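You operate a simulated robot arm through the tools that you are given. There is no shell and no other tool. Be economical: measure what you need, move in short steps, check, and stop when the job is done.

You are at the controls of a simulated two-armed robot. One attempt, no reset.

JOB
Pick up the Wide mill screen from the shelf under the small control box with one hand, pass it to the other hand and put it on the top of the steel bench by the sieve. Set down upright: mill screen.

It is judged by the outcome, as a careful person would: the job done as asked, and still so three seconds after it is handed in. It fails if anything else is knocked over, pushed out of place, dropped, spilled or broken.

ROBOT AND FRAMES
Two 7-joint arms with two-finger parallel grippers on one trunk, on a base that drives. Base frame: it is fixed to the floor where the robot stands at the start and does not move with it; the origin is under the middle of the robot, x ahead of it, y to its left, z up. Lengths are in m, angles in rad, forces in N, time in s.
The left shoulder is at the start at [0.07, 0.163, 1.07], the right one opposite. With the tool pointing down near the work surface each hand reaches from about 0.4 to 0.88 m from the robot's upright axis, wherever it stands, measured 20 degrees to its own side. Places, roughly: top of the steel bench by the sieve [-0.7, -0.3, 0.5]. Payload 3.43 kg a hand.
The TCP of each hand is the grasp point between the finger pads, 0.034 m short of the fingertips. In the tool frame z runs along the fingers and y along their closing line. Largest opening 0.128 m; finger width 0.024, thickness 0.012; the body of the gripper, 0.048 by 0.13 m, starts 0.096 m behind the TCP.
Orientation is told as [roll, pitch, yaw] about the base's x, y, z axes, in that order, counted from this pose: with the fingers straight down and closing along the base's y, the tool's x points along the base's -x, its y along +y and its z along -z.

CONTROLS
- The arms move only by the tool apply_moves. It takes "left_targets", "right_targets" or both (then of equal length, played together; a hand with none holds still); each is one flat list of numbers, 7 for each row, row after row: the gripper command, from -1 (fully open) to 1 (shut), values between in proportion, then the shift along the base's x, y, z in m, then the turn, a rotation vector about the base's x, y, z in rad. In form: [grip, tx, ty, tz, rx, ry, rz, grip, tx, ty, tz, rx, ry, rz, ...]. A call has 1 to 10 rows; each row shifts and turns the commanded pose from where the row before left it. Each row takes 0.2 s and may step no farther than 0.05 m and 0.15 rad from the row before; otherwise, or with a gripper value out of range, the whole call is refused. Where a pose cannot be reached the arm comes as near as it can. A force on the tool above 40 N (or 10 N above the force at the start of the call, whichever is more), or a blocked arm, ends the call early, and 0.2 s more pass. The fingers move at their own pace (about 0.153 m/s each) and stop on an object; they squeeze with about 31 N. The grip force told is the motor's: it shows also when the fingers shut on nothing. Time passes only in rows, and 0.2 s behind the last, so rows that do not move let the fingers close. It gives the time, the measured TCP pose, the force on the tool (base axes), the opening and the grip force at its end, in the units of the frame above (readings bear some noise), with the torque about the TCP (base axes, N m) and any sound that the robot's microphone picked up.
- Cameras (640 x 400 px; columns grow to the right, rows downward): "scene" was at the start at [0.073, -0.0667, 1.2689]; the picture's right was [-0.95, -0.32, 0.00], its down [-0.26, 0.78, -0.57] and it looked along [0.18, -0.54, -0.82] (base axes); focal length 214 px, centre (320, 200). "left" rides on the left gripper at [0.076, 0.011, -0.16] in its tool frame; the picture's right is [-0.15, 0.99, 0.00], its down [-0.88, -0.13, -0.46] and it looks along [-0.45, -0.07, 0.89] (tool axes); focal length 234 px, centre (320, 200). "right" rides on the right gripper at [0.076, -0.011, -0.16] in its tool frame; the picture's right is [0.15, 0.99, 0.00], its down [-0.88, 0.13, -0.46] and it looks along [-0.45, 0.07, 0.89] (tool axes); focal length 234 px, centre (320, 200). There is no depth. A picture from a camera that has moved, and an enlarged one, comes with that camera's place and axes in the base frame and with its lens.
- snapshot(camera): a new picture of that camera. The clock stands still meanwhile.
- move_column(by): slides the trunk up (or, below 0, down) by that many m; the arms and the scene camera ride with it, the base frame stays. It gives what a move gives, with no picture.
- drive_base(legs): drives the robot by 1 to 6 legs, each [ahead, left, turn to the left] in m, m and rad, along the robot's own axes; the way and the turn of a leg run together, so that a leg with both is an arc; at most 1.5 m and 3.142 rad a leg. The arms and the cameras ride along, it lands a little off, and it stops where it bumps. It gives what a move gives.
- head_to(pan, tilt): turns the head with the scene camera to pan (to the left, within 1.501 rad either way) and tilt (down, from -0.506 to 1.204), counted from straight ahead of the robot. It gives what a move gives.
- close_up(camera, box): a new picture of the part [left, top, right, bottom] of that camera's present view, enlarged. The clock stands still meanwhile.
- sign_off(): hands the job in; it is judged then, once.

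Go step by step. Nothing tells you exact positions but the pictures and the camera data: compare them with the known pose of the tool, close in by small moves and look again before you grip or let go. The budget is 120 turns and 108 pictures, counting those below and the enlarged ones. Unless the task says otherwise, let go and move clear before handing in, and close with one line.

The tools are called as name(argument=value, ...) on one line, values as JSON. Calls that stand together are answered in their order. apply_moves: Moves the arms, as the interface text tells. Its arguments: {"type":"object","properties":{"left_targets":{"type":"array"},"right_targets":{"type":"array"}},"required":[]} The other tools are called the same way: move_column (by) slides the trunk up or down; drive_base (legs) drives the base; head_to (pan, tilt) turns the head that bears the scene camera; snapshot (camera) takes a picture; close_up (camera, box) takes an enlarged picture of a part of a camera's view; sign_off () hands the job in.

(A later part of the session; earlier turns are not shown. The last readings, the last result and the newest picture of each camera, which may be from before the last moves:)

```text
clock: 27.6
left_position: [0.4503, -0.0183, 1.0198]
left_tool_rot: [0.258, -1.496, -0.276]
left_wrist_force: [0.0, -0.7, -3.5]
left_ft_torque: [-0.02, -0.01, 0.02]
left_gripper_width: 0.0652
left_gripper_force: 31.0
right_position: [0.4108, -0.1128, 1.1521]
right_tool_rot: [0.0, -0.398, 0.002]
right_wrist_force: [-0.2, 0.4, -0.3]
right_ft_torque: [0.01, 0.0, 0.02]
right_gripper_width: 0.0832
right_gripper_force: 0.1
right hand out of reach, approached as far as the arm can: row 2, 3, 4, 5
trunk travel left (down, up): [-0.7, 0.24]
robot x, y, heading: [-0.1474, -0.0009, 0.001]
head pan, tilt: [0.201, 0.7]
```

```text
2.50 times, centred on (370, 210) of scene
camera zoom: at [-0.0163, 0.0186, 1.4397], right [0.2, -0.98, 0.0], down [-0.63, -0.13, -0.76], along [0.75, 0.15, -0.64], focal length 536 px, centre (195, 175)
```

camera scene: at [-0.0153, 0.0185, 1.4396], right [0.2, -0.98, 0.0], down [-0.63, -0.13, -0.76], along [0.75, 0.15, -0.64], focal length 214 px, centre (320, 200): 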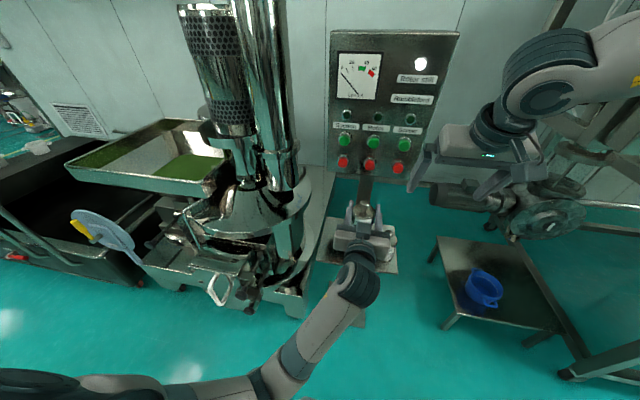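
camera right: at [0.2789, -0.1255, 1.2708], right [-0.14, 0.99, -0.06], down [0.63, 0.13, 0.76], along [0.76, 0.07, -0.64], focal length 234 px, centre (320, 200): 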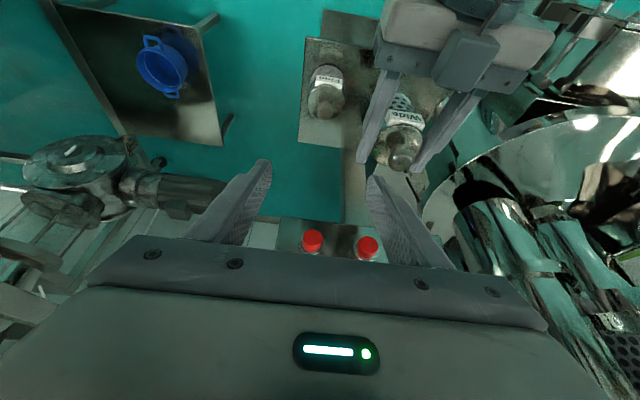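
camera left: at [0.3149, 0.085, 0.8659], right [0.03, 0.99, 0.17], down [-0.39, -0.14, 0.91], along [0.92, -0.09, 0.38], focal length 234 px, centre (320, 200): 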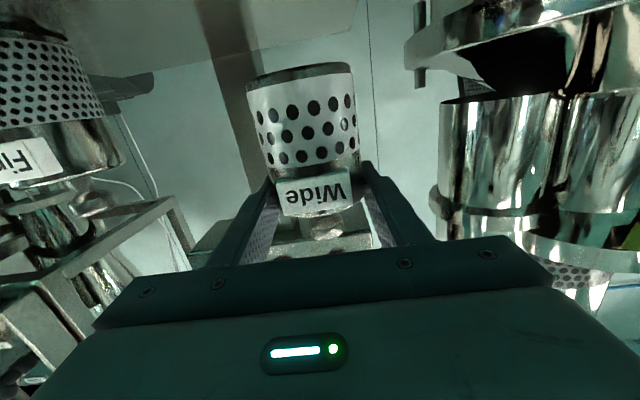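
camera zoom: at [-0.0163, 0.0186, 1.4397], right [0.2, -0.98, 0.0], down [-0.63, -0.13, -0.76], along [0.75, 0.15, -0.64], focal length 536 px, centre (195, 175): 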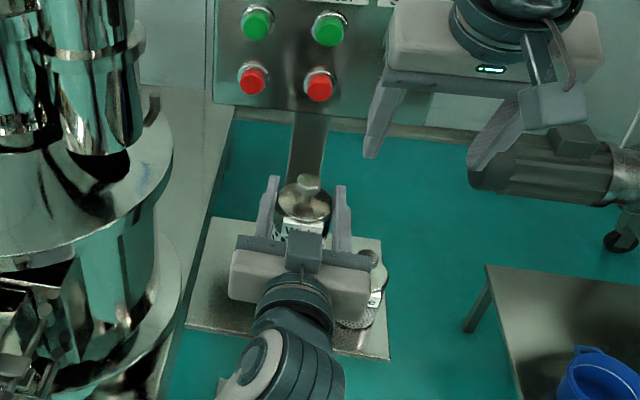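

The right arm hits a joint limit moving inward, but it reaches y ≈ -0.11 fine. So I bring the screen to it: left hand moves 0.09 m to the right, passing below the right fingertips.

apply_moves(left_targets=[1, 0, -0.015, 0, 0, 0, 0, 1, 0, -0.015, 0, 0, 0, 0, 1, 0, -0.015, 0, 0, 0, 0, 1, 0, -0.015, 0, 0, 0, 0, 1, 0, -0.015, 0, 0, 0, 0, 1, 0, -0.015, 0, 0, 0, 0])

snapshot(camera="right")

close_up(camera="scene", box=[290, 130, 450, 290])

```text
clock: 28.5
left_position: [0.4609, -0.013, 0.9783]
left_tool_rot: [1.251, -1.376, -1.24]
left_wrist_force: [0.3, 0.0, -3.4]
left_ft_torque: [-0.01, 0.02, 0.0]
left_gripper_width: 0.065
left_gripper_force: 31.0
right_position: [0.41, -0.1134, 1.1532]
right_tool_rot: [0.001, -0.4, 0.001]
right_wrist_force: [0.0, -1.2, 0.0]
right_ft_torque: [0.01, -0.02, 0.0]
right_gripper_width: 0.0833
right_gripper_force: 0.1
trunk travel left (down, up): [-0.7, 0.24]
robot x, y, heading: [-0.1501, 0.0037, -0.002]
head pan, tilt: [0.201, 0.7]
stopped in row 4 (left hand): the arm was blocked; the commanded pose is now the measured one
```

```text
70 pictures are left
camera right: at [0.2793, -0.1257, 1.2708], right [-0.14, 0.99, -0.06], down [0.63, 0.13, 0.76], along [0.76, 0.07, -0.64], focal length 234 px, centre (320, 200)
```

right: 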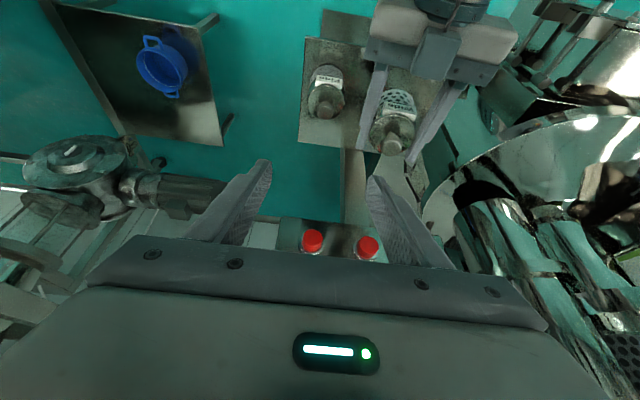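

```text
2.50 times, centred on (370, 210) of scene
camera zoom: at [-0.016, 0.0184, 1.4396], right [0.2, -0.98, 0.0], down [-0.63, -0.13, -0.76], along [0.75, 0.15, -0.64], focal length 536 px, centre (195, 175)
```

zoom: 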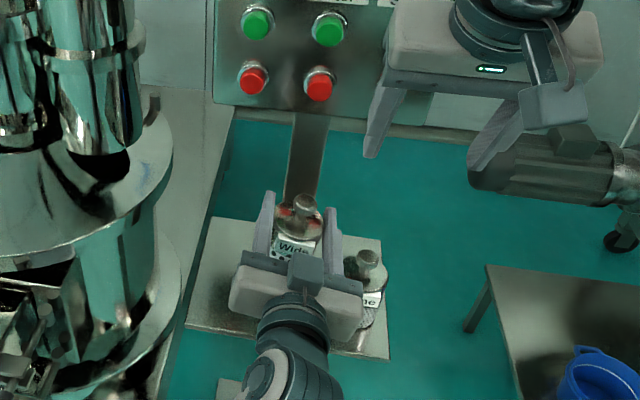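

The left arm was blocked and sagged a little. I look wider to see what it met.

snapshot(camera="scene")

head_to(pan=0.5, tilt=1.15)

snapshot(camera="scene")

```text
68 pictures are left
camera scene: at [-0.016, 0.0184, 1.4396], right [0.2, -0.98, 0.0], down [-0.63, -0.13, -0.76], along [0.75, 0.15, -0.64], focal length 214 px, centre (320, 200)
```

scene: 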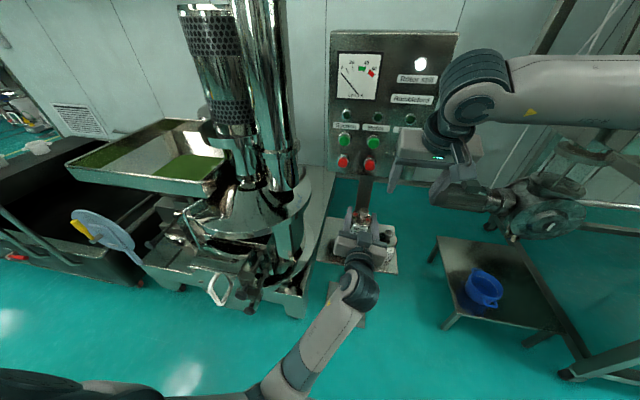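

```text
clock: 29.4
left_position: [0.4611, -0.0141, 0.9795]
left_tool_rot: [1.258, -1.376, -1.243]
left_wrist_force: [-1.4, -0.1, -5.4]
left_ft_torque: [-0.04, -0.03, 0.0]
left_gripper_width: 0.0651
left_gripper_force: 31.4
right_position: [0.4102, -0.1137, 1.1532]
right_tool_rot: [0.0, -0.4, 0.001]
right_wrist_force: [0.1, -0.5, -0.3]
right_ft_torque: [-0.01, 0.01, 0.02]
right_gripper_width: 0.0831
right_gripper_force: 0.1
trunk travel left (down, up): [-0.7, 0.24]
robot x, y, heading: [-0.1515, -0.0012, 0.005]
head pan, tilt: [0.499, 1.15]
```

```text
67 pictures are left
camera scene: at [-0.047, 0.03, 1.4066], right [0.48, -0.88, 0.0], down [-0.8, -0.44, -0.41], along [0.36, 0.2, -0.91], focal length 214 px, centre (320, 200)
```

scene: 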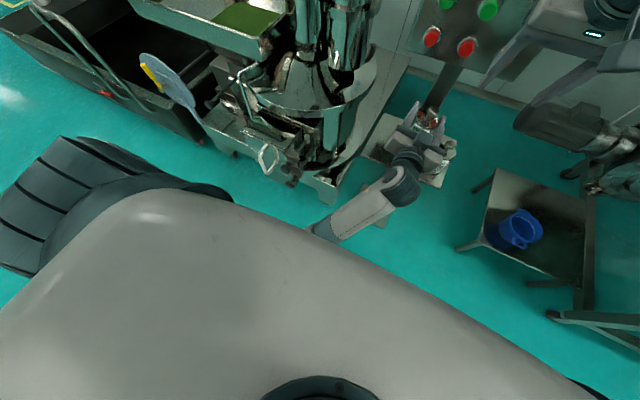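

The left forearm has only come against the robot's own trunk; nothing else is touched. I back it off, then raise the trunk and turn left to open floor, where the handover can be done farther out.

apply_moves(left_targets=[1, 0.01, 0.015, 0.01, 0, 0, 0, 1, 0.01, 0.015, 0.01, 0, 0, 0, 1, 0.01, 0.015, 0.01, 0, 0, 0], right_targets=[-0.3, 0, -0.03, 0, 0, 0, 0, -0.3, 0, -0.03, 0, 0, 0, 0, -0.3, 0, -0.03, 0, 0, 0, 0])

move_column(by=0.2)

head_to(pan=0.5, tilt=0.8)

snapshot(camera="scene")

```text
clock: 30.2
left_position: [0.4888, 0.0357, 1.0024]
left_tool_rot: [1.248, -1.357, -1.233]
left_wrist_force: [-0.2, -0.4, -4.4]
left_ft_torque: [-0.01, 0.02, -0.05]
left_gripper_width: 0.0649
left_gripper_force: 31.5
right_position: [0.4111, -0.2036, 1.1536]
right_tool_rot: [0.002, -0.4, 0.003]
right_wrist_force: [0.0, 0.1, -0.1]
right_ft_torque: [-0.01, -0.03, 0.0]
right_gripper_width: 0.083
right_gripper_force: 0.0
trunk travel left (down, up): [-0.7, 0.24]
robot x, y, heading: [-0.1467, -0.0005, 0.001]
head pan, tilt: [0.499, 1.15]
```

```text
clock: 32.4
left_position: [0.4912, 0.0386, 1.2052]
left_tool_rot: [1.272, -1.359, -1.255]
left_wrist_force: [-0.1, -0.2, -3.9]
left_ft_torque: [-0.01, 0.02, -0.01]
left_gripper_width: 0.0649
left_gripper_force: 31.0
right_position: [0.4127, -0.2028, 1.3523]
right_tool_rot: [0.0, -0.399, -0.001]
right_wrist_force: [-0.1, -1.3, 0.8]
right_ft_torque: [0.02, 0.0, -0.01]
right_gripper_width: 0.083
right_gripper_force: 0.0
trunk travel left (down, up): [-0.9, 0.04]
robot x, y, heading: [-0.1504, 0.0001, 0.001]
head pan, tilt: [0.499, 1.15]
```

```text
clock: 33.2
left_position: [0.4906, 0.0371, 1.206]
left_tool_rot: [1.28, -1.36, -1.264]
left_wrist_force: [0.1, -0.1, -3.2]
left_ft_torque: [-0.03, -0.01, 0.02]
left_gripper_width: 0.065
left_gripper_force: 30.5
right_position: [0.4124, -0.2037, 1.3529]
right_tool_rot: [0.0, -0.399, 0.0]
right_wrist_force: [-0.8, 0.3, -0.2]
right_ft_torque: [-0.04, 0.0, 0.01]
right_gripper_width: 0.0831
right_gripper_force: 0.1
trunk travel left (down, up): [-0.9, 0.04]
robot x, y, heading: [-0.1507, 0.0017, 0.004]
head pan, tilt: [0.499, 0.799]
```

```text
66 pictures are left
camera scene: at [-0.0284, 0.0401, 1.6313], right [0.48, -0.88, 0.0], down [-0.63, -0.34, -0.7], along [0.61, 0.33, -0.72], focal length 214 px, centre (320, 200)
```

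scene: 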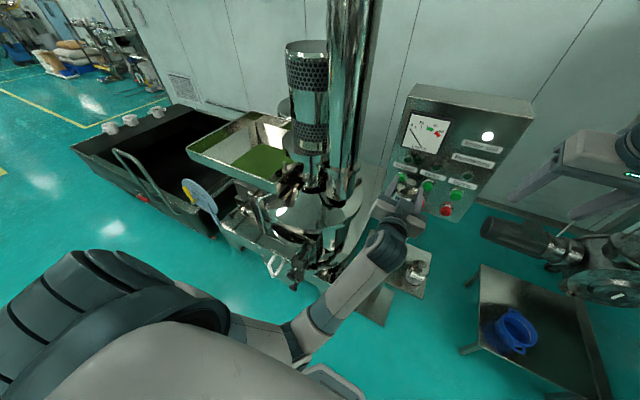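

The arms' sweep radius (about 0.68 m) clears the mill (about 0.9 m away), and the hands are above its lower parts. I turn left in two parts.

drive_base(legs=[[0, 0, 0.8], [0, 0, 0.77]])

head_to(pan=0.2, tilt=0.8)

snapshot(camera="scene")

```text
clock: 37.7
left_position: [-0.1812, 0.6412, 1.2071]
left_tool_rot: [1.288, -1.36, 0.293]
left_wrist_force: [-0.4, 0.7, -2.8]
left_ft_torque: [-0.02, -0.05, 0.0]
left_gripper_width: 0.0652
left_gripper_force: 31.0
right_position: [0.0585, 0.5594, 1.3526]
right_tool_rot: [-0.001, -0.4, 1.562]
right_wrist_force: [-0.8, 0.0, -0.7]
right_ft_torque: [-0.02, 0.0, 0.01]
right_gripper_width: 0.0832
right_gripper_force: 0.2
trunk travel left (down, up): [-0.9, 0.04]
robot x, y, heading: [-0.1467, 0.0068, 1.567]
head pan, tilt: [0.499, 0.799]
```

```text
clock: 38.5
left_position: [-0.182, 0.6418, 1.2065]
left_tool_rot: [1.287, -1.358, 0.293]
left_wrist_force: [-1.1, 0.4, -4.4]
left_ft_torque: [-0.03, 0.0, -0.02]
left_gripper_width: 0.065
left_gripper_force: 31.0
right_position: [0.0576, 0.5594, 1.3547]
right_tool_rot: [0.0, -0.4, 1.563]
right_wrist_force: [-0.5, -0.4, -0.1]
right_ft_torque: [0.02, 0.0, 0.05]
right_gripper_width: 0.0829
right_gripper_force: 0.0
trunk travel left (down, up): [-0.9, 0.04]
robot x, y, heading: [-0.1482, -0.0021, 1.565]
head pan, tilt: [0.201, 0.799]
```

```text
65 pictures are left
camera scene: at [-0.1655, 0.1316, 1.6314], right [0.98, 0.19, 0.0], down [0.14, -0.7, -0.7], along [-0.13, 0.68, -0.72], focal length 214 px, centre (320, 200)
```

scene: 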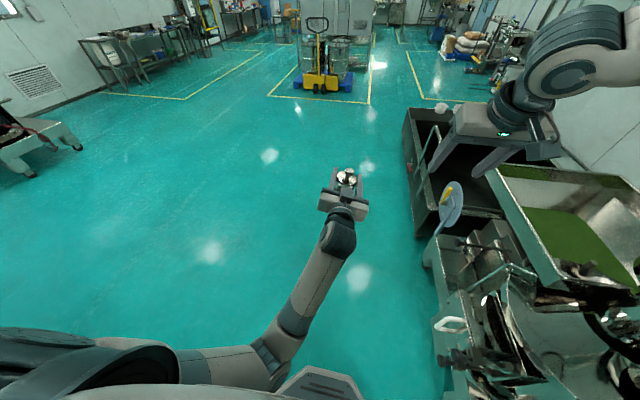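

The hands now have free floor ahead (robot faces +y). I extend the left hand forward, level the screen (it had rolled 0.2 rad) and centre it for the right hand.

apply_moves(left_targets=[1, 0.01, 0.025, 0, 0, -0.07, 0, 1, 0.01, 0.025, 0, 0, -0.07, 0, 1, 0.01, 0.025, 0, 0, -0.06, 0, 1, 0.01, 0.025, 0, 0, 0, 0, 1, 0.01, 0, 0, 0, 0, 0])

snapshot(camera="scene")

snapshot(camera="left")

```text
clock: 39.3
left_position: [-0.2227, 0.7074, 1.1585]
left_tool_rot: [1.202, -1.353, 0.417]
left_wrist_force: [-0.6, -0.6, -3.4]
left_ft_torque: [-0.01, -0.04, 0.01]
left_gripper_width: 0.0651
left_gripper_force: 31.1
right_position: [0.0561, 0.5604, 1.3525]
right_tool_rot: [0.0, -0.4, 1.565]
right_wrist_force: [-0.3, -0.2, -0.8]
right_ft_torque: [0.02, -0.02, -0.04]
right_gripper_width: 0.0833
right_gripper_force: 0.0
trunk travel left (down, up): [-0.9, 0.04]
robot x, y, heading: [-0.1531, -0.0008, 1.563]
head pan, tilt: [0.201, 0.799]
stopped in row 3 (left hand): the arm was blocked; the commanded pose is now the measured one
```

```text
64 pictures are left
camera scene: at [-0.1657, 0.1326, 1.6313], right [0.98, 0.19, 0.0], down [0.14, -0.7, -0.7], along [-0.13, 0.68, -0.72], focal length 214 px, centre (320, 200)
```

scene: 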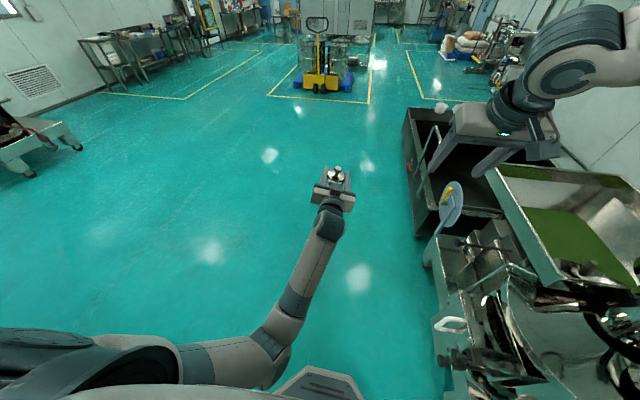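

```text
63 pictures are left
camera left: at [-0.2401, 0.5425, 1.0993], right [-0.94, -0.03, 0.34], down [0.33, -0.37, 0.87], along [0.1, 0.93, 0.36], focal length 234 px, centre (320, 200)
```

left: 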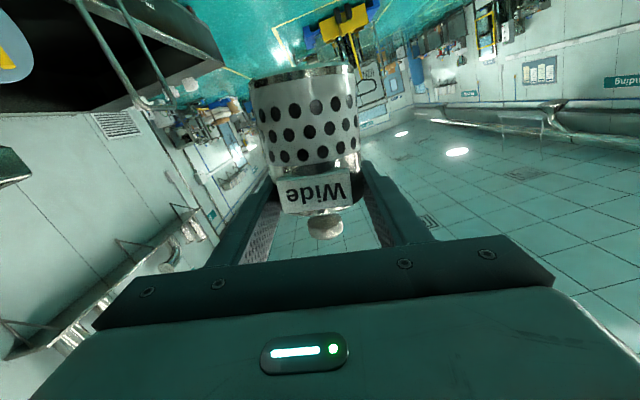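

The left elbow rests low against the trunk again. Reaching further straight ahead should pull the elbow off it; I do that first, then level.

apply_moves(left_targets=[1, -0.01, 0.02, 0.01, 0, 0, 0, 1, -0.01, 0.02, 0.01, 0, 0, 0, 1, 0, 0.02, 0.01, 0, 0, 0, 1, 0, 0.02, 0.01, 0, 0, 0])

snapshot(camera="scene")

```text
clock: 40.3
left_position: [-0.2391, 0.7895, 1.1996]
left_tool_rot: [1.206, -1.357, 0.413]
left_wrist_force: [0.2, -0.6, -2.9]
left_ft_torque: [0.04, -0.03, 0.0]
left_gripper_width: 0.0646
left_gripper_force: 31.1
right_position: [0.0585, 0.5602, 1.3527]
right_tool_rot: [0.0, -0.4, 1.564]
right_wrist_force: [0.4, -0.3, 0.9]
right_ft_torque: [-0.02, 0.0, -0.02]
right_gripper_width: 0.083
right_gripper_force: 0.0
trunk travel left (down, up): [-0.9, 0.04]
robot x, y, heading: [-0.1491, 0.0, 1.563]
head pan, tilt: [0.201, 0.799]
```

```text
62 pictures are left
camera scene: at [-0.1646, 0.1327, 1.6313], right [0.98, 0.19, 0.0], down [0.14, -0.7, -0.7], along [-0.13, 0.68, -0.72], focal length 214 px, centre (320, 200)
```

scene: 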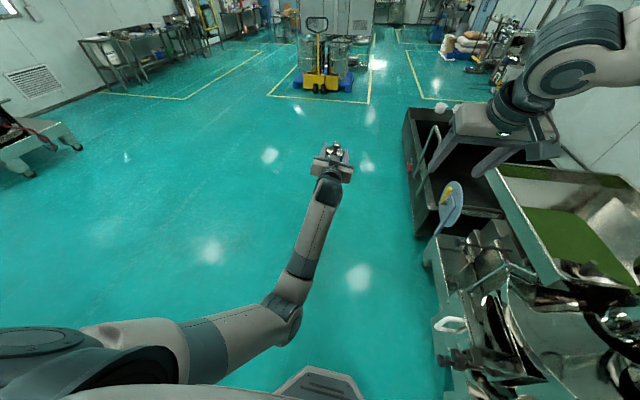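

The elbow is free now with the hand about 0.79 m ahead. I level the screen and ease it toward the middle.

apply_moves(left_targets=[1, 0, 0, 0, 0, -0.07, 0, 1, 0, 0, 0, 0, -0.07, 0, 1, 0.01, 0, 0, 0, -0.06, 0, 1, 0.02, 0, 0, 0, 0, 0, 1, 0.02, 0, 0, 0, 0, 0])

snapshot(camera="scene")

snapshot(camera="left")

```text
clock: 41.5
left_position: [-0.2811, 0.7971, 1.1771]
left_tool_rot: [1.127, -1.398, 0.553]
left_wrist_force: [-0.2, 0.1, -3.2]
left_ft_torque: [0.0, -0.02, 0.0]
left_gripper_width: 0.0653
left_gripper_force: 31.0
right_position: [0.058, 0.5601, 1.3531]
right_tool_rot: [-0.001, -0.4, 1.564]
right_wrist_force: [1.2, -0.1, -0.7]
right_ft_torque: [-0.01, 0.02, -0.02]
right_gripper_width: 0.0834
right_gripper_force: 0.0
trunk travel left (down, up): [-0.9, 0.04]
robot x, y, heading: [-0.1513, 0.0002, 1.563]
head pan, tilt: [0.201, 0.799]
stopped in row 5 (left hand): the arm was blocked; the commanded pose is now the measured one
```

```text
61 pictures are left
camera scene: at [-0.1653, 0.1321, 1.6313], right [0.98, 0.19, 0.0], down [0.14, -0.7, -0.7], along [-0.13, 0.68, -0.72], focal length 214 px, centre (320, 200)
```

scene: 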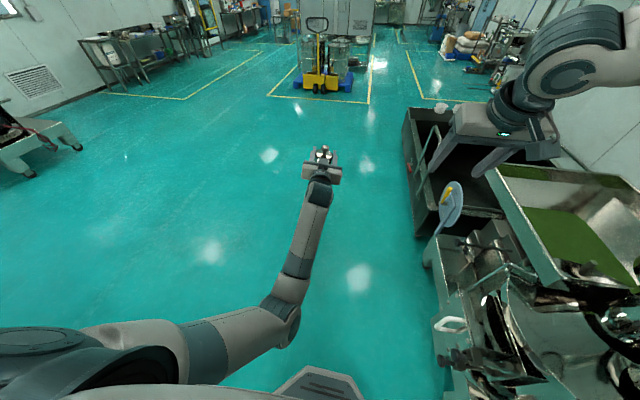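

```text
60 pictures are left
camera left: at [-0.2856, 0.6318, 1.1163], right [-0.95, -0.09, 0.3], down [0.31, -0.36, 0.88], along [0.03, 0.93, 0.37], focal length 234 px, centre (320, 200)
```

left: 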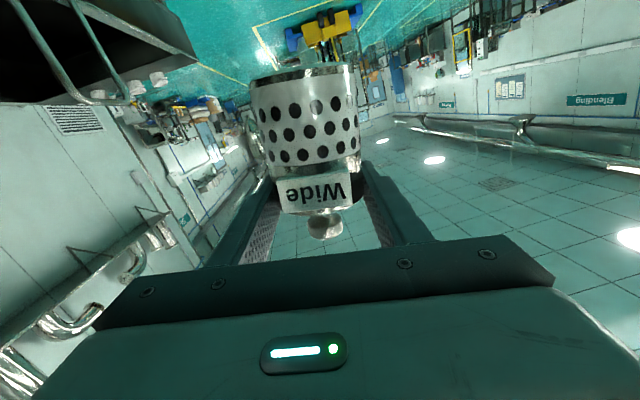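

Moving the left hand inward while pointing straight ahead drives a wrist joint to its limit. I instead let it point inward (turn clockwise), which is more natural for the arm, while the screen moves toward the middle.

apply_moves(left_targets=[1, 0.01, -0.01, 0.01, 0, 0, -0.12, 1, 0.015, -0.01, 0, 0, 0, -0.12, 1, 0.015, -0.01, 0, 0, 0, -0.12, 1, 0.02, -0.01, 0, 0, 0, -0.12, 1, 0.02, -0.01, 0, 0, 0, -0.12])

snapshot(camera="scene")

snapshot(camera="left")

```text
clock: 42.6
left_position: [-0.2, 0.7474, 1.1867]
left_tool_rot: [1.122, -1.401, -0.045]
left_wrist_force: [-0.2, -1.1, -4.1]
left_ft_torque: [0.02, 0.0, 0.02]
left_gripper_width: 0.0648
left_gripper_force: 31.6
right_position: [0.0565, 0.5599, 1.3536]
right_tool_rot: [0.0, -0.4, 1.563]
right_wrist_force: [0.9, -0.7, 0.2]
right_ft_torque: [0.01, -0.02, 0.02]
right_gripper_width: 0.0831
right_gripper_force: 0.0
trunk travel left (down, up): [-0.9, 0.04]
robot x, y, heading: [-0.1448, -0.0007, 1.562]
head pan, tilt: [0.201, 0.799]
```

```text
59 pictures are left
camera scene: at [-0.1661, 0.1319, 1.6313], right [0.98, 0.19, 0.0], down [0.14, -0.7, -0.7], along [-0.13, 0.68, -0.72], focal length 214 px, centre (320, 200)
```

scene: 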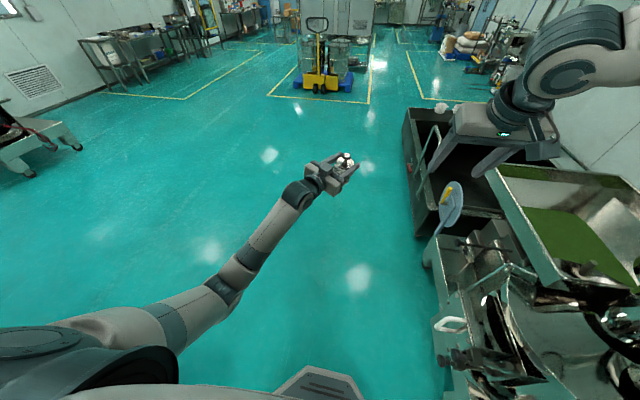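

```text
58 pictures are left
camera left: at [-0.2974, 0.6125, 1.1262], right [-0.83, 0.47, 0.3], down [0.05, -0.47, 0.88], along [0.55, 0.75, 0.37], focal length 234 px, centre (320, 200)
```

left: 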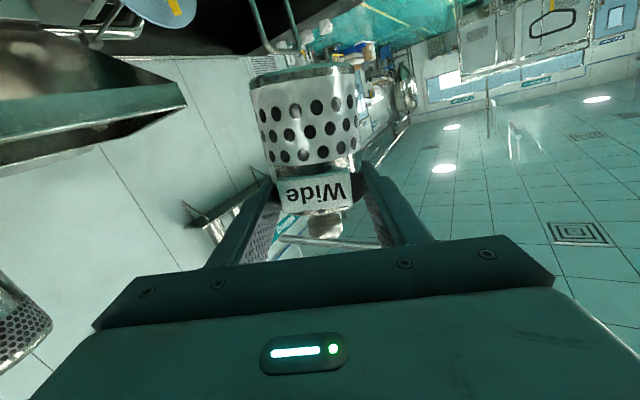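

That works well: the left arm is now well clear. I level the screen about the pointing axis and bring it a bit more to the centre.

apply_moves(left_targets=[1, 0.01, 0, 0, -0.035, -0.067, 0.005, 1, 0.01, 0, 0, -0.035, -0.067, 0.005, 1, 0.02, 0, 0, 0, 0, -0.05, 1, 0.02, 0, 0, 0, 0, -0.05], right_targets=[-0.3, 0, 0.02, -0.02, 0, 0, 0, -0.3, 0, 0.02, -0.02, 0, 0, 0, -0.3, 0, 0.02, -0.01, 0, 0, 0, -0.3, 0, 0.01, 0, 0, 0, 0])

snapshot(camera="scene")

snapshot(camera="right")

```text
clock: 43.6
left_position: [-0.1384, 0.7496, 1.1866]
left_tool_rot: [0.024, -1.496, 0.961]
left_wrist_force: [0.7, -0.3, -2.4]
left_ft_torque: [-0.03, 0.01, 0.03]
left_gripper_width: 0.065
left_gripper_force: 31.4
right_position: [0.057, 0.631, 1.3024]
right_tool_rot: [0.0, -0.399, 1.562]
right_wrist_force: [0.1, -1.0, 0.4]
right_ft_torque: [0.0, -0.02, -0.03]
right_gripper_width: 0.0832
right_gripper_force: 0.0
trunk travel left (down, up): [-0.9, 0.04]
robot x, y, heading: [-0.1493, 0.0003, 1.565]
head pan, tilt: [0.201, 0.799]
```

```text
57 pictures are left
camera scene: at [-0.1643, 0.1327, 1.6313], right [0.98, 0.19, 0.0], down [0.14, -0.7, -0.7], along [-0.14, 0.68, -0.72], focal length 214 px, centre (320, 200)
```

scene: 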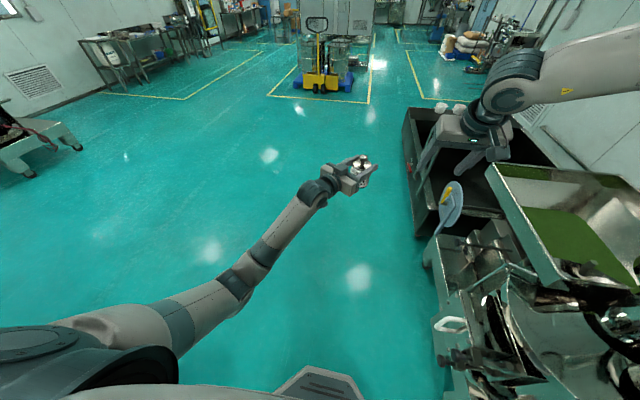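

```text
56 pictures are left
camera right: at [0.0683, 0.498, 1.4201], right [-0.99, -0.13, -0.06], down [-0.13, 0.64, 0.76], along [-0.06, 0.76, -0.65], focal length 234 px, centre (320, 200)
```

right: 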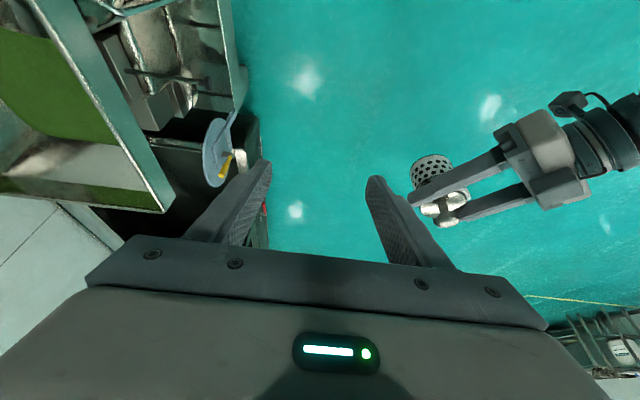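

The screen is level and near the middle. I zoom in from both cameras to fix the knob position.

close_up(camera="right", box=[380, 130, 520, 250])

close_up(camera="scene", box=[310, 130, 420, 220])

```text
3.33 times, centred on (450, 190) of right
camera zoom: at [0.0683, 0.498, 1.4201], right [-0.99, -0.13, -0.06], down [-0.13, 0.64, 0.76], along [-0.06, 0.76, -0.65], focal length 781 px, centre (-113, 233)
```

zoom: 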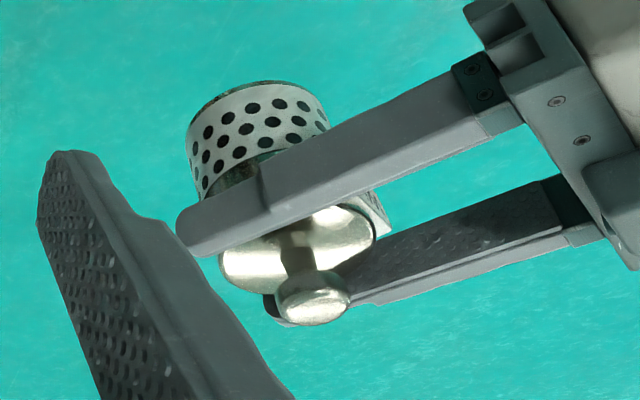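

```text
4.44 times, centred on (365, 175) of scene
camera zoom: at [-0.1643, 0.1327, 1.6313], right [0.98, 0.19, 0.0], down [0.14, -0.7, -0.7], along [-0.14, 0.68, -0.72], focal length 953 px, centre (120, 311)
```

zoom: 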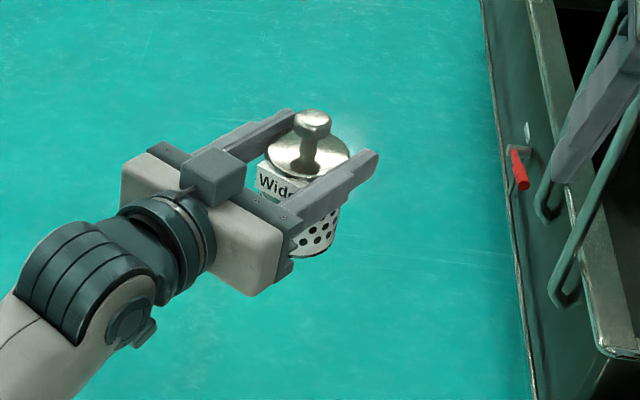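

Knob head is at [-0.142, 0.753, 1.208] by both cameras. I bring the right hand above it with a half-radian turn so its fingers fit between the left ones, staying higher than the knob for now.

apply_moves(right_targets=[-0.3, -0.0305, 0.0154, -0.0025, 0, 0, 0.083, -0.3, -0.0305, 0.0154, -0.0025, 0, 0, 0.083, -0.3, -0.0305, 0.0154, -0.0025, 0, 0, 0.083, -0.3, -0.0305, 0.0154, -0.0025, 0, 0, 0.083, -0.1, -0.0305, 0.0154, -0.0025, 0, 0, 0.083, 0.1, -0.0305, 0.0154, -0.0025, 0, 0, 0.083])

snapshot(camera="right")

close_up(camera="scene", box=[270, 90, 430, 220])

```text
clock: 45.0
left_position: [-0.1391, 0.7464, 1.1866]
left_tool_rot: [0.033, -1.497, 0.949]
left_wrist_force: [-0.6, -1.1, -3.1]
left_ft_torque: [-0.03, 0.01, 0.01]
left_gripper_width: 0.0648
left_gripper_force: 31.3
right_position: [-0.0298, 0.6687, 1.3023]
right_tool_rot: [0.002, -0.4, 2.065]
right_wrist_force: [0.9, 0.8, -0.4]
right_ft_torque: [-0.03, 0.0, 0.01]
right_gripper_width: 0.0575
right_gripper_force: 0.0
right hand out of reach, approached as far as the arm can: row 3, 4, 5, 6
trunk travel left (down, up): [-0.9, 0.04]
robot x, y, heading: [-0.1497, 0.0019, 1.565]
head pan, tilt: [0.201, 0.799]
```

```text
53 pictures are left
camera right: at [0.0422, 0.5563, 1.4205], right [-0.81, -0.59, -0.06], down [-0.41, 0.5, 0.76], along [-0.42, 0.64, -0.64], focal length 234 px, centre (320, 200)
```

right: 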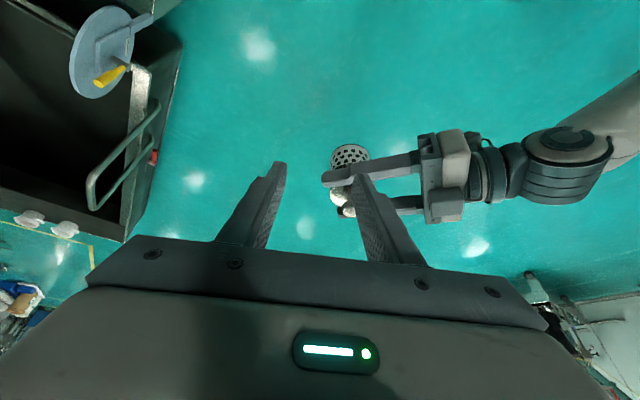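

```text
3.08 times, centred on (350, 155) of scene
camera zoom: at [-0.165, 0.1314, 1.6314], right [0.98, 0.19, 0.0], down [0.14, -0.7, -0.7], along [-0.13, 0.68, -0.72], focal length 660 px, centre (228, 338)
```

zoom: 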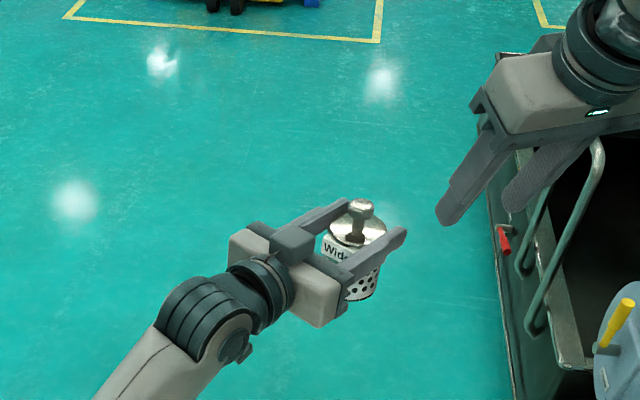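

The right arm again stops at the same inward limit, while the left moves inward easily now. I step the right hand out a little and bring the screen under it with the left.

apply_moves(left_targets=[1, 0.02, 0, 0, 0, 0, -0.05, 1, 0.022, 0, 0, 0, 0, -0.05, 1, 0.022, 0, 0, 0, 0, -0.05, 1, 0.022, 0, 0, 0, 0, -0.05, 1, 0.022, 0, 0, 0, 0, -0.05, 1, 0.022, 0, 0, 0, 0, -0.05], right_targets=[0.1, 0.02, 0.01, 0, 0, 0, 0, 0.1, 0.02, 0.01, 0, 0, 0, 0, 0.1, 0.01, 0.01, 0, 0, 0, 0, 0.1, 0, 0.01, 0, 0, 0, 0, 0.1, 0, 0.01, 0, 0, 0, 0, 0.1, 0, 0, 0, 0, 0, 0])

snapshot(camera="right")

close_up(camera="scene", box=[310, 90, 470, 220])

```text
clock: 46.5
left_position: [-0.0086, 0.7472, 1.1872]
left_tool_rot: [0.035, -1.498, 0.648]
left_wrist_force: [-0.5, 0.4, -4.0]
left_ft_torque: [0.0, 0.0, -0.03]
left_gripper_width: 0.065
left_gripper_force: 30.8
right_position: [0.0187, 0.719, 1.3024]
right_tool_rot: [0.002, -0.401, 2.062]
right_wrist_force: [0.2, -0.5, 0.4]
right_ft_torque: [0.0, 0.02, 0.04]
right_gripper_width: 0.0576
right_gripper_force: 0.0
trunk travel left (down, up): [-0.9, 0.04]
robot x, y, heading: [-0.1512, 0.0019, 1.559]
head pan, tilt: [0.201, 0.799]
```

```text
51 pictures are left
camera right: at [0.0918, 0.6063, 1.421], right [-0.81, -0.59, -0.06], down [-0.41, 0.5, 0.76], along [-0.42, 0.64, -0.64], focal length 234 px, centre (320, 200)
```

right: 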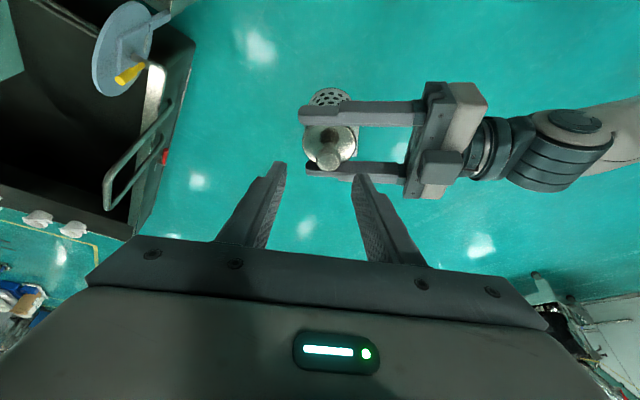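

```text
3.08 times, centred on (390, 155) of scene
camera zoom: at [-0.1647, 0.1316, 1.6314], right [0.98, 0.19, 0.0], down [0.14, -0.7, -0.7], along [-0.13, 0.68, -0.72], focal length 660 px, centre (105, 338)
```

zoom: 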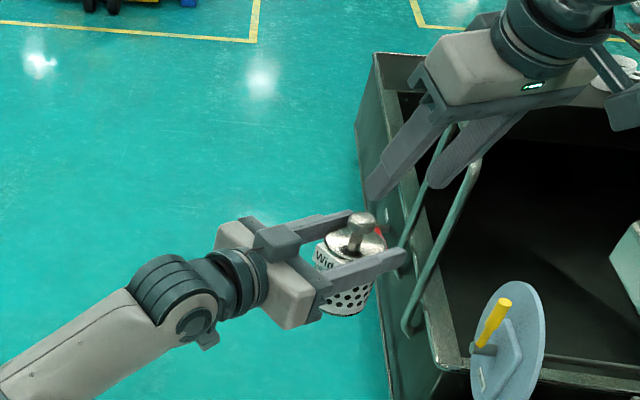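

Knob head now at about [-0.008, 0.744, 1.213], almost under the right fingers. I close in to just above it.

apply_moves(right_targets=[0.15, -0.007, 0.001, -0.01, 0, 0, 0, 0.15, -0.007, 0.001, -0.018, 0, 0, 0])

snapshot(camera="right")

close_up(camera="scene", box=[350, 100, 450, 200])

```text
clock: 47.0
left_position: [-0.0088, 0.7487, 1.1875]
left_tool_rot: [0.03, -1.498, 0.654]
left_wrist_force: [0.0, -0.6, -3.9]
left_ft_torque: [-0.01, -0.01, -0.02]
left_gripper_width: 0.065
left_gripper_force: 30.6
right_position: [0.0084, 0.7166, 1.2753]
right_tool_rot: [0.002, -0.401, 2.064]
right_wrist_force: [0.2, -0.1, -0.9]
right_ft_torque: [0.0, -0.01, 0.0]
right_gripper_width: 0.0543
right_gripper_force: 0.0
right hand out of reach, approached as far as the arm can: row 2
trunk travel left (down, up): [-0.9, 0.04]
robot x, y, heading: [-0.1504, -0.0012, 1.571]
head pan, tilt: [0.201, 0.799]
```

```text
49 pictures are left
camera right: at [0.082, 0.6049, 1.3931], right [-0.81, -0.59, -0.06], down [-0.41, 0.5, 0.76], along [-0.42, 0.64, -0.64], focal length 234 px, centre (320, 200)
```

right: 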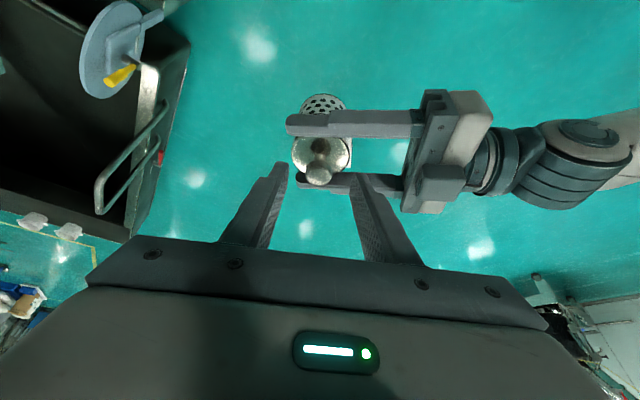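

```text
4.00 times, centred on (400, 150) of scene
camera zoom: at [-0.1647, 0.1323, 1.6314], right [0.98, 0.19, 0.0], down [0.14, -0.7, -0.7], along [-0.13, 0.68, -0.72], focal length 858 px, centre (0, 400)
```

zoom: 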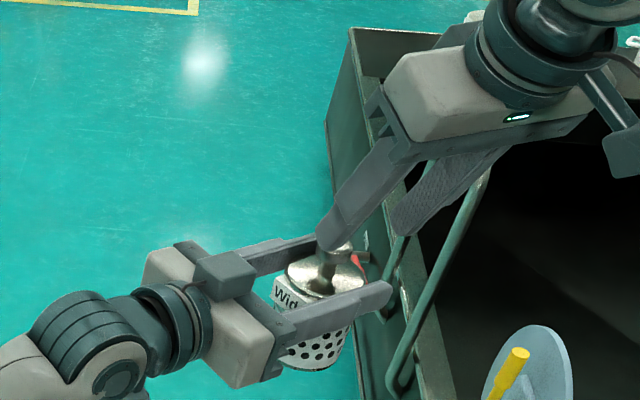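

The right hand is at its limit by a couple of centimetres, so I shift the screen 0.03 m further right with the left hand, and the right hand by a matching amount.

apply_moves(left_targets=[1, 0.015, 0, 0, 0, 0, 0, 1, 0.015, 0, 0, 0, 0, 0, 1, 0, 0, 0, 0, 0, 0], right_targets=[0.15, 0.013, 0.002, 0.003, 0, 0, 0, 0.15, 0.013, 0.002, 0, 0, 0, 0, 0.15, 0, 0, 0, 0, 0, 0])

close_up(camera="right", box=[220, 80, 420, 260])

close_up(camera="scene", box=[350, 100, 450, 200])

```text
clock: 47.9
left_position: [0.0202, 0.7482, 1.1871]
left_tool_rot: [0.026, -1.498, 0.66]
left_wrist_force: [0.1, -0.6, -4.4]
left_ft_torque: [0.02, -0.02, 0.01]
left_gripper_width: 0.0649
left_gripper_force: 30.9
right_position: [0.0346, 0.7201, 1.2785]
right_tool_rot: [0.0, -0.4, 2.064]
right_wrist_force: [-0.2, -0.3, -0.6]
right_ft_torque: [-0.01, -0.03, -0.03]
right_gripper_width: 0.0544
right_gripper_force: 0.1
trunk travel left (down, up): [-0.9, 0.04]
robot x, y, heading: [-0.1493, -0.0032, 1.564]
head pan, tilt: [0.201, 0.799]
```

```text
2.22 times, centred on (320, 170) of right
camera zoom: at [0.1073, 0.6091, 1.3969], right [-0.81, -0.59, -0.06], down [-0.41, 0.5, 0.76], along [-0.42, 0.64, -0.64], focal length 520 px, centre (320, 267)
```

zoom: 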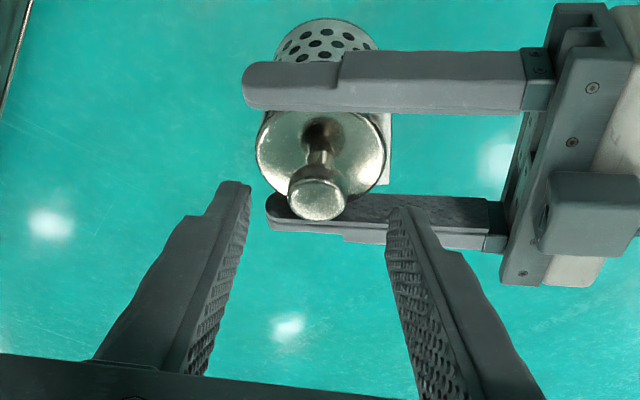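

```text
4.00 times, centred on (400, 150) of scene
camera zoom: at [-0.1661, 0.1318, 1.6314], right [0.98, 0.19, 0.0], down [0.14, -0.7, -0.7], along [-0.13, 0.68, -0.72], focal length 858 px, centre (0, 400)
```

zoom: 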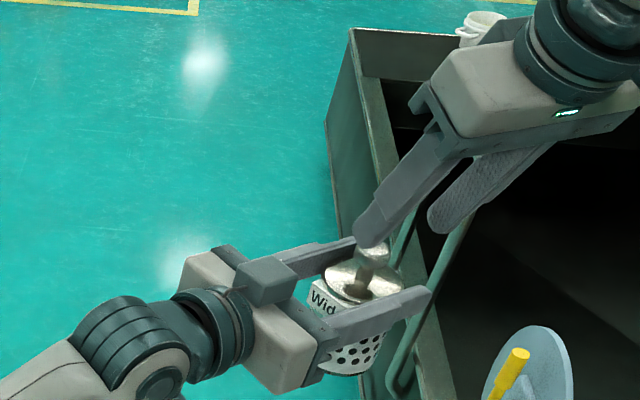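

The knob is centred between the right fingers. I slide in along the tool axis by about 5.5 cm in small steps.

apply_moves(right_targets=[0.15, -0.0035, 0.007, -0.017, 0, 0, 0, 0.15, -0.0035, 0.007, -0.017, 0, 0, 0, 0.15, -0.0036, 0.0074, -0.0178, 0, 0, 0])

close_up(camera="right", box=[220, 80, 420, 260])

close_up(camera="scene", box=[370, 120, 440, 190])

```text
clock: 48.6
left_position: [0.021, 0.747, 1.1877]
left_tool_rot: [0.036, -1.5, 0.648]
left_wrist_force: [0.3, -0.5, -3.9]
left_ft_torque: [-0.02, 0.0, 0.01]
left_gripper_width: 0.0648
left_gripper_force: 30.7
right_position: [0.0369, 0.7289, 1.2327]
right_tool_rot: [0.001, -0.402, 2.065]
right_wrist_force: [-0.4, -0.4, 0.0]
right_ft_torque: [0.01, 0.01, 0.0]
right_gripper_width: 0.0544
right_gripper_force: 0.1
right hand out of reach, approached as far as the arm can: row 2, 3
trunk travel left (down, up): [-0.9, 0.04]
robot x, y, heading: [-0.1453, -0.0002, 1.563]
head pan, tilt: [0.201, 0.799]
```

```text
2.22 times, centred on (320, 170) of right
camera zoom: at [0.1094, 0.6165, 1.3502], right [-0.81, -0.59, -0.06], down [-0.41, 0.5, 0.76], along [-0.42, 0.64, -0.64], focal length 520 px, centre (320, 267)
```

zoom: 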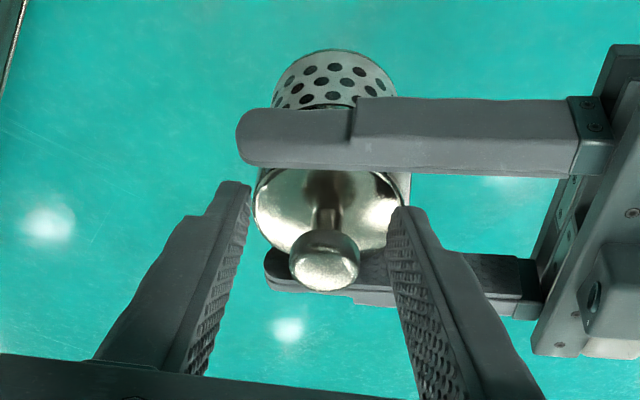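

```text
5.71 times, centred on (405, 155) of scene
camera zoom: at [-0.1649, 0.1308, 1.6315], right [0.98, 0.19, 0.0], down [0.14, -0.7, -0.7], along [-0.13, 0.68, -0.72], focal length 1226 px, centre (-166, 457)
```

zoom: 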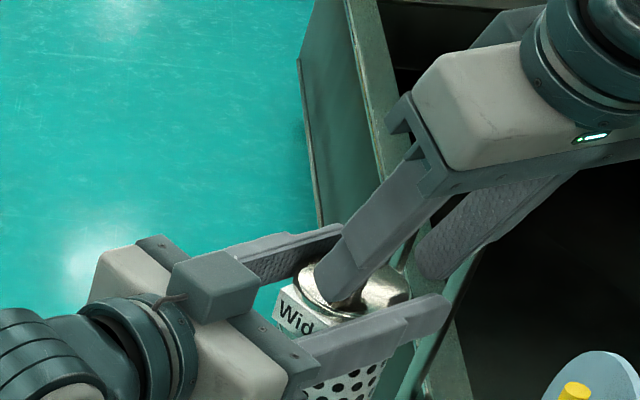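

The right arm is again just short, so I make the last small adjustment with the left hand, bringing the knob 1.8 cm into the right fingers.

apply_moves(left_targets=[1, 0.006, -0.006, 0.003, 0, 0, 0, 1, 0.006, -0.006, 0.003, 0, 0, 0, 1, 0, 0, 0, 0, 0, 0])

close_up(camera="right", box=[220, 80, 420, 260])

close_up(camera="scene", box=[370, 120, 440, 190])

```text
clock: 49.5
left_position: [0.0325, 0.7344, 1.1934]
left_tool_rot: [0.019, -1.497, 0.667]
left_wrist_force: [-0.2, -0.3, -4.0]
left_ft_torque: [-0.03, -0.05, -0.05]
left_gripper_width: 0.0647
left_gripper_force: 30.8
right_position: [0.0366, 0.7289, 1.2311]
right_tool_rot: [0.002, -0.401, 2.064]
right_wrist_force: [0.1, -0.2, 0.0]
right_ft_torque: [0.0, 0.03, 0.0]
right_gripper_width: 0.0545
right_gripper_force: 0.0
trunk travel left (down, up): [-0.9, 0.04]
robot x, y, heading: [-0.151, -0.0013, 1.566]
head pan, tilt: [0.201, 0.799]
```

```text
2.22 times, centred on (320, 170) of right
camera zoom: at [0.109, 0.6177, 1.3498], right [-0.81, -0.59, -0.06], down [-0.41, 0.5, 0.76], along [-0.42, 0.64, -0.64], focal length 520 px, centre (320, 267)
```

zoom: 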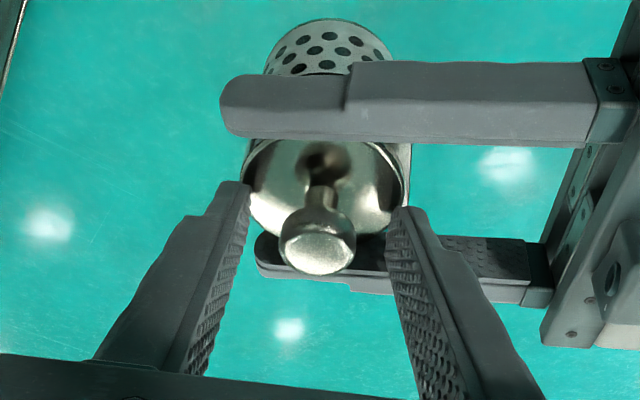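

```text
5.71 times, centred on (405, 155) of scene
camera zoom: at [-0.1653, 0.1322, 1.6313], right [0.98, 0.19, 0.0], down [0.14, -0.7, -0.7], along [-0.13, 0.68, -0.72], focal length 1226 px, centre (-166, 457)
```

zoom: 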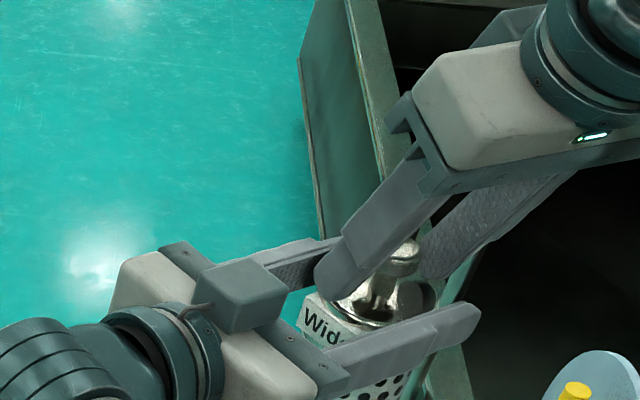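

Geometry checks: the knob head is centred between the pads, about 2 cm from the tips. I close the right hand.

apply_moves(right_targets=[0.4, 0, 0, 0, 0, 0, 0, 0.7, 0, 0, 0, 0, 0, 0, 1, 0, 0, 0, 0, 0, 0, 1, 0, 0, 0, 0, 0, 0])

close_up(camera="right", box=[220, 80, 420, 260])

close_up(camera="scene", box=[370, 120, 440, 190])

```text
clock: 50.5
left_position: [0.0338, 0.7346, 1.193]
left_tool_rot: [0.029, -1.498, 0.655]
left_wrist_force: [-3.6, -2.6, -3.1]
left_ft_torque: [0.04, -0.03, -0.01]
left_gripper_width: 0.065
left_gripper_force: 31.2
right_position: [0.0376, 0.7299, 1.2318]
right_tool_rot: [0.001, -0.401, 2.062]
right_wrist_force: [4.1, 3.3, -0.4]
right_ft_torque: [0.08, -0.06, -0.02]
right_gripper_width: 0.0271
right_gripper_force: 30.9
trunk travel left (down, up): [-0.9, 0.04]
robot x, y, heading: [-0.1496, -0.0027, 1.562]
head pan, tilt: [0.201, 0.799]
```

```text
2.22 times, centred on (320, 170) of right
camera zoom: at [0.1096, 0.6173, 1.3501], right [-0.81, -0.59, -0.06], down [-0.41, 0.5, 0.76], along [-0.42, 0.64, -0.64], focal length 520 px, centre (320, 267)
```

zoom: 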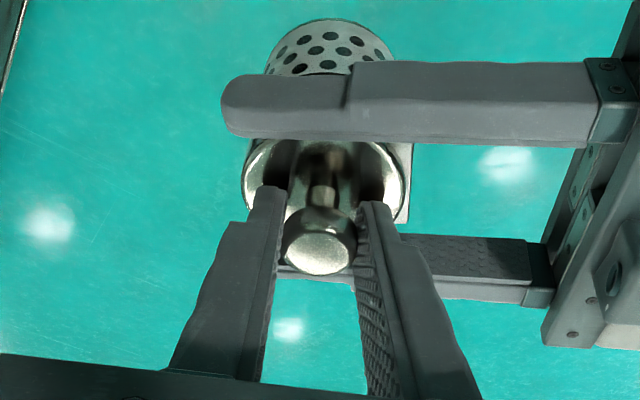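

```text
5.71 times, centred on (405, 155) of scene
camera zoom: at [-0.1649, 0.1316, 1.6314], right [0.98, 0.19, 0.0], down [0.14, -0.7, -0.7], along [-0.13, 0.68, -0.72], focal length 1226 px, centre (-166, 457)
```

zoom: 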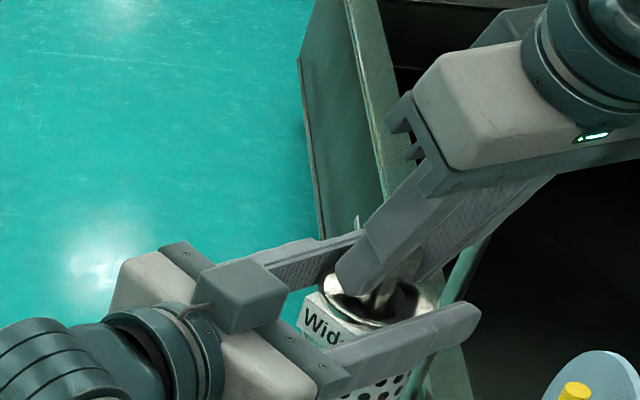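

Right hand holds the knob (27 mm, 31 N). I open the left hand and check that the right carries the load.

apply_moves(left_targets=[0.2, 0, 0, 0, 0, 0, 0, -0.2, 0, 0, 0, 0, 0, 0, -0.7, 0, 0, 0, 0, 0, 0, -0.7, 0, 0, 0, 0, 0, 0])

close_up(camera="right", box=[220, 80, 420, 260])

```text
clock: 51.5
left_position: [0.033, 0.7362, 1.1931]
left_tool_rot: [0.029, -1.5, 0.654]
left_wrist_force: [0.3, -0.5, -0.9]
left_ft_torque: [-0.02, 0.02, -0.02]
left_gripper_width: 0.1091
left_gripper_force: 0.1
right_position: [0.0357, 0.7289, 1.2325]
right_tool_rot: [0.004, -0.401, 2.063]
right_wrist_force: [0.2, 0.6, -0.5]
right_ft_torque: [-0.04, -0.02, 0.0]
right_gripper_width: 0.0267
right_gripper_force: 30.8
trunk travel left (down, up): [-0.9, 0.04]
robot x, y, heading: [-0.1477, 0.0008, 1.558]
head pan, tilt: [0.201, 0.799]
```

```text
2.22 times, centred on (320, 170) of right
camera zoom: at [0.1093, 0.6173, 1.3499], right [-0.81, -0.59, -0.06], down [-0.41, 0.5, 0.76], along [-0.42, 0.64, -0.64], focal length 520 px, centre (320, 267)
```

zoom: 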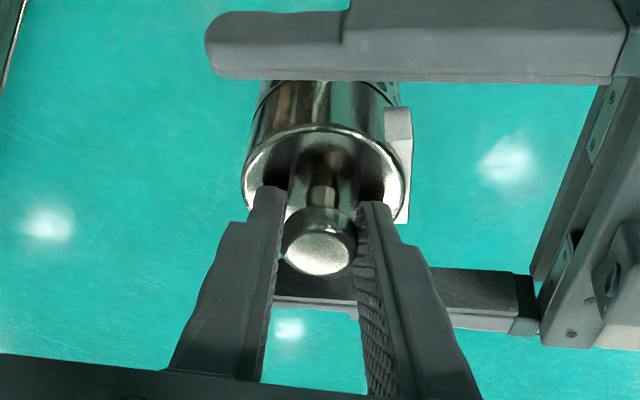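

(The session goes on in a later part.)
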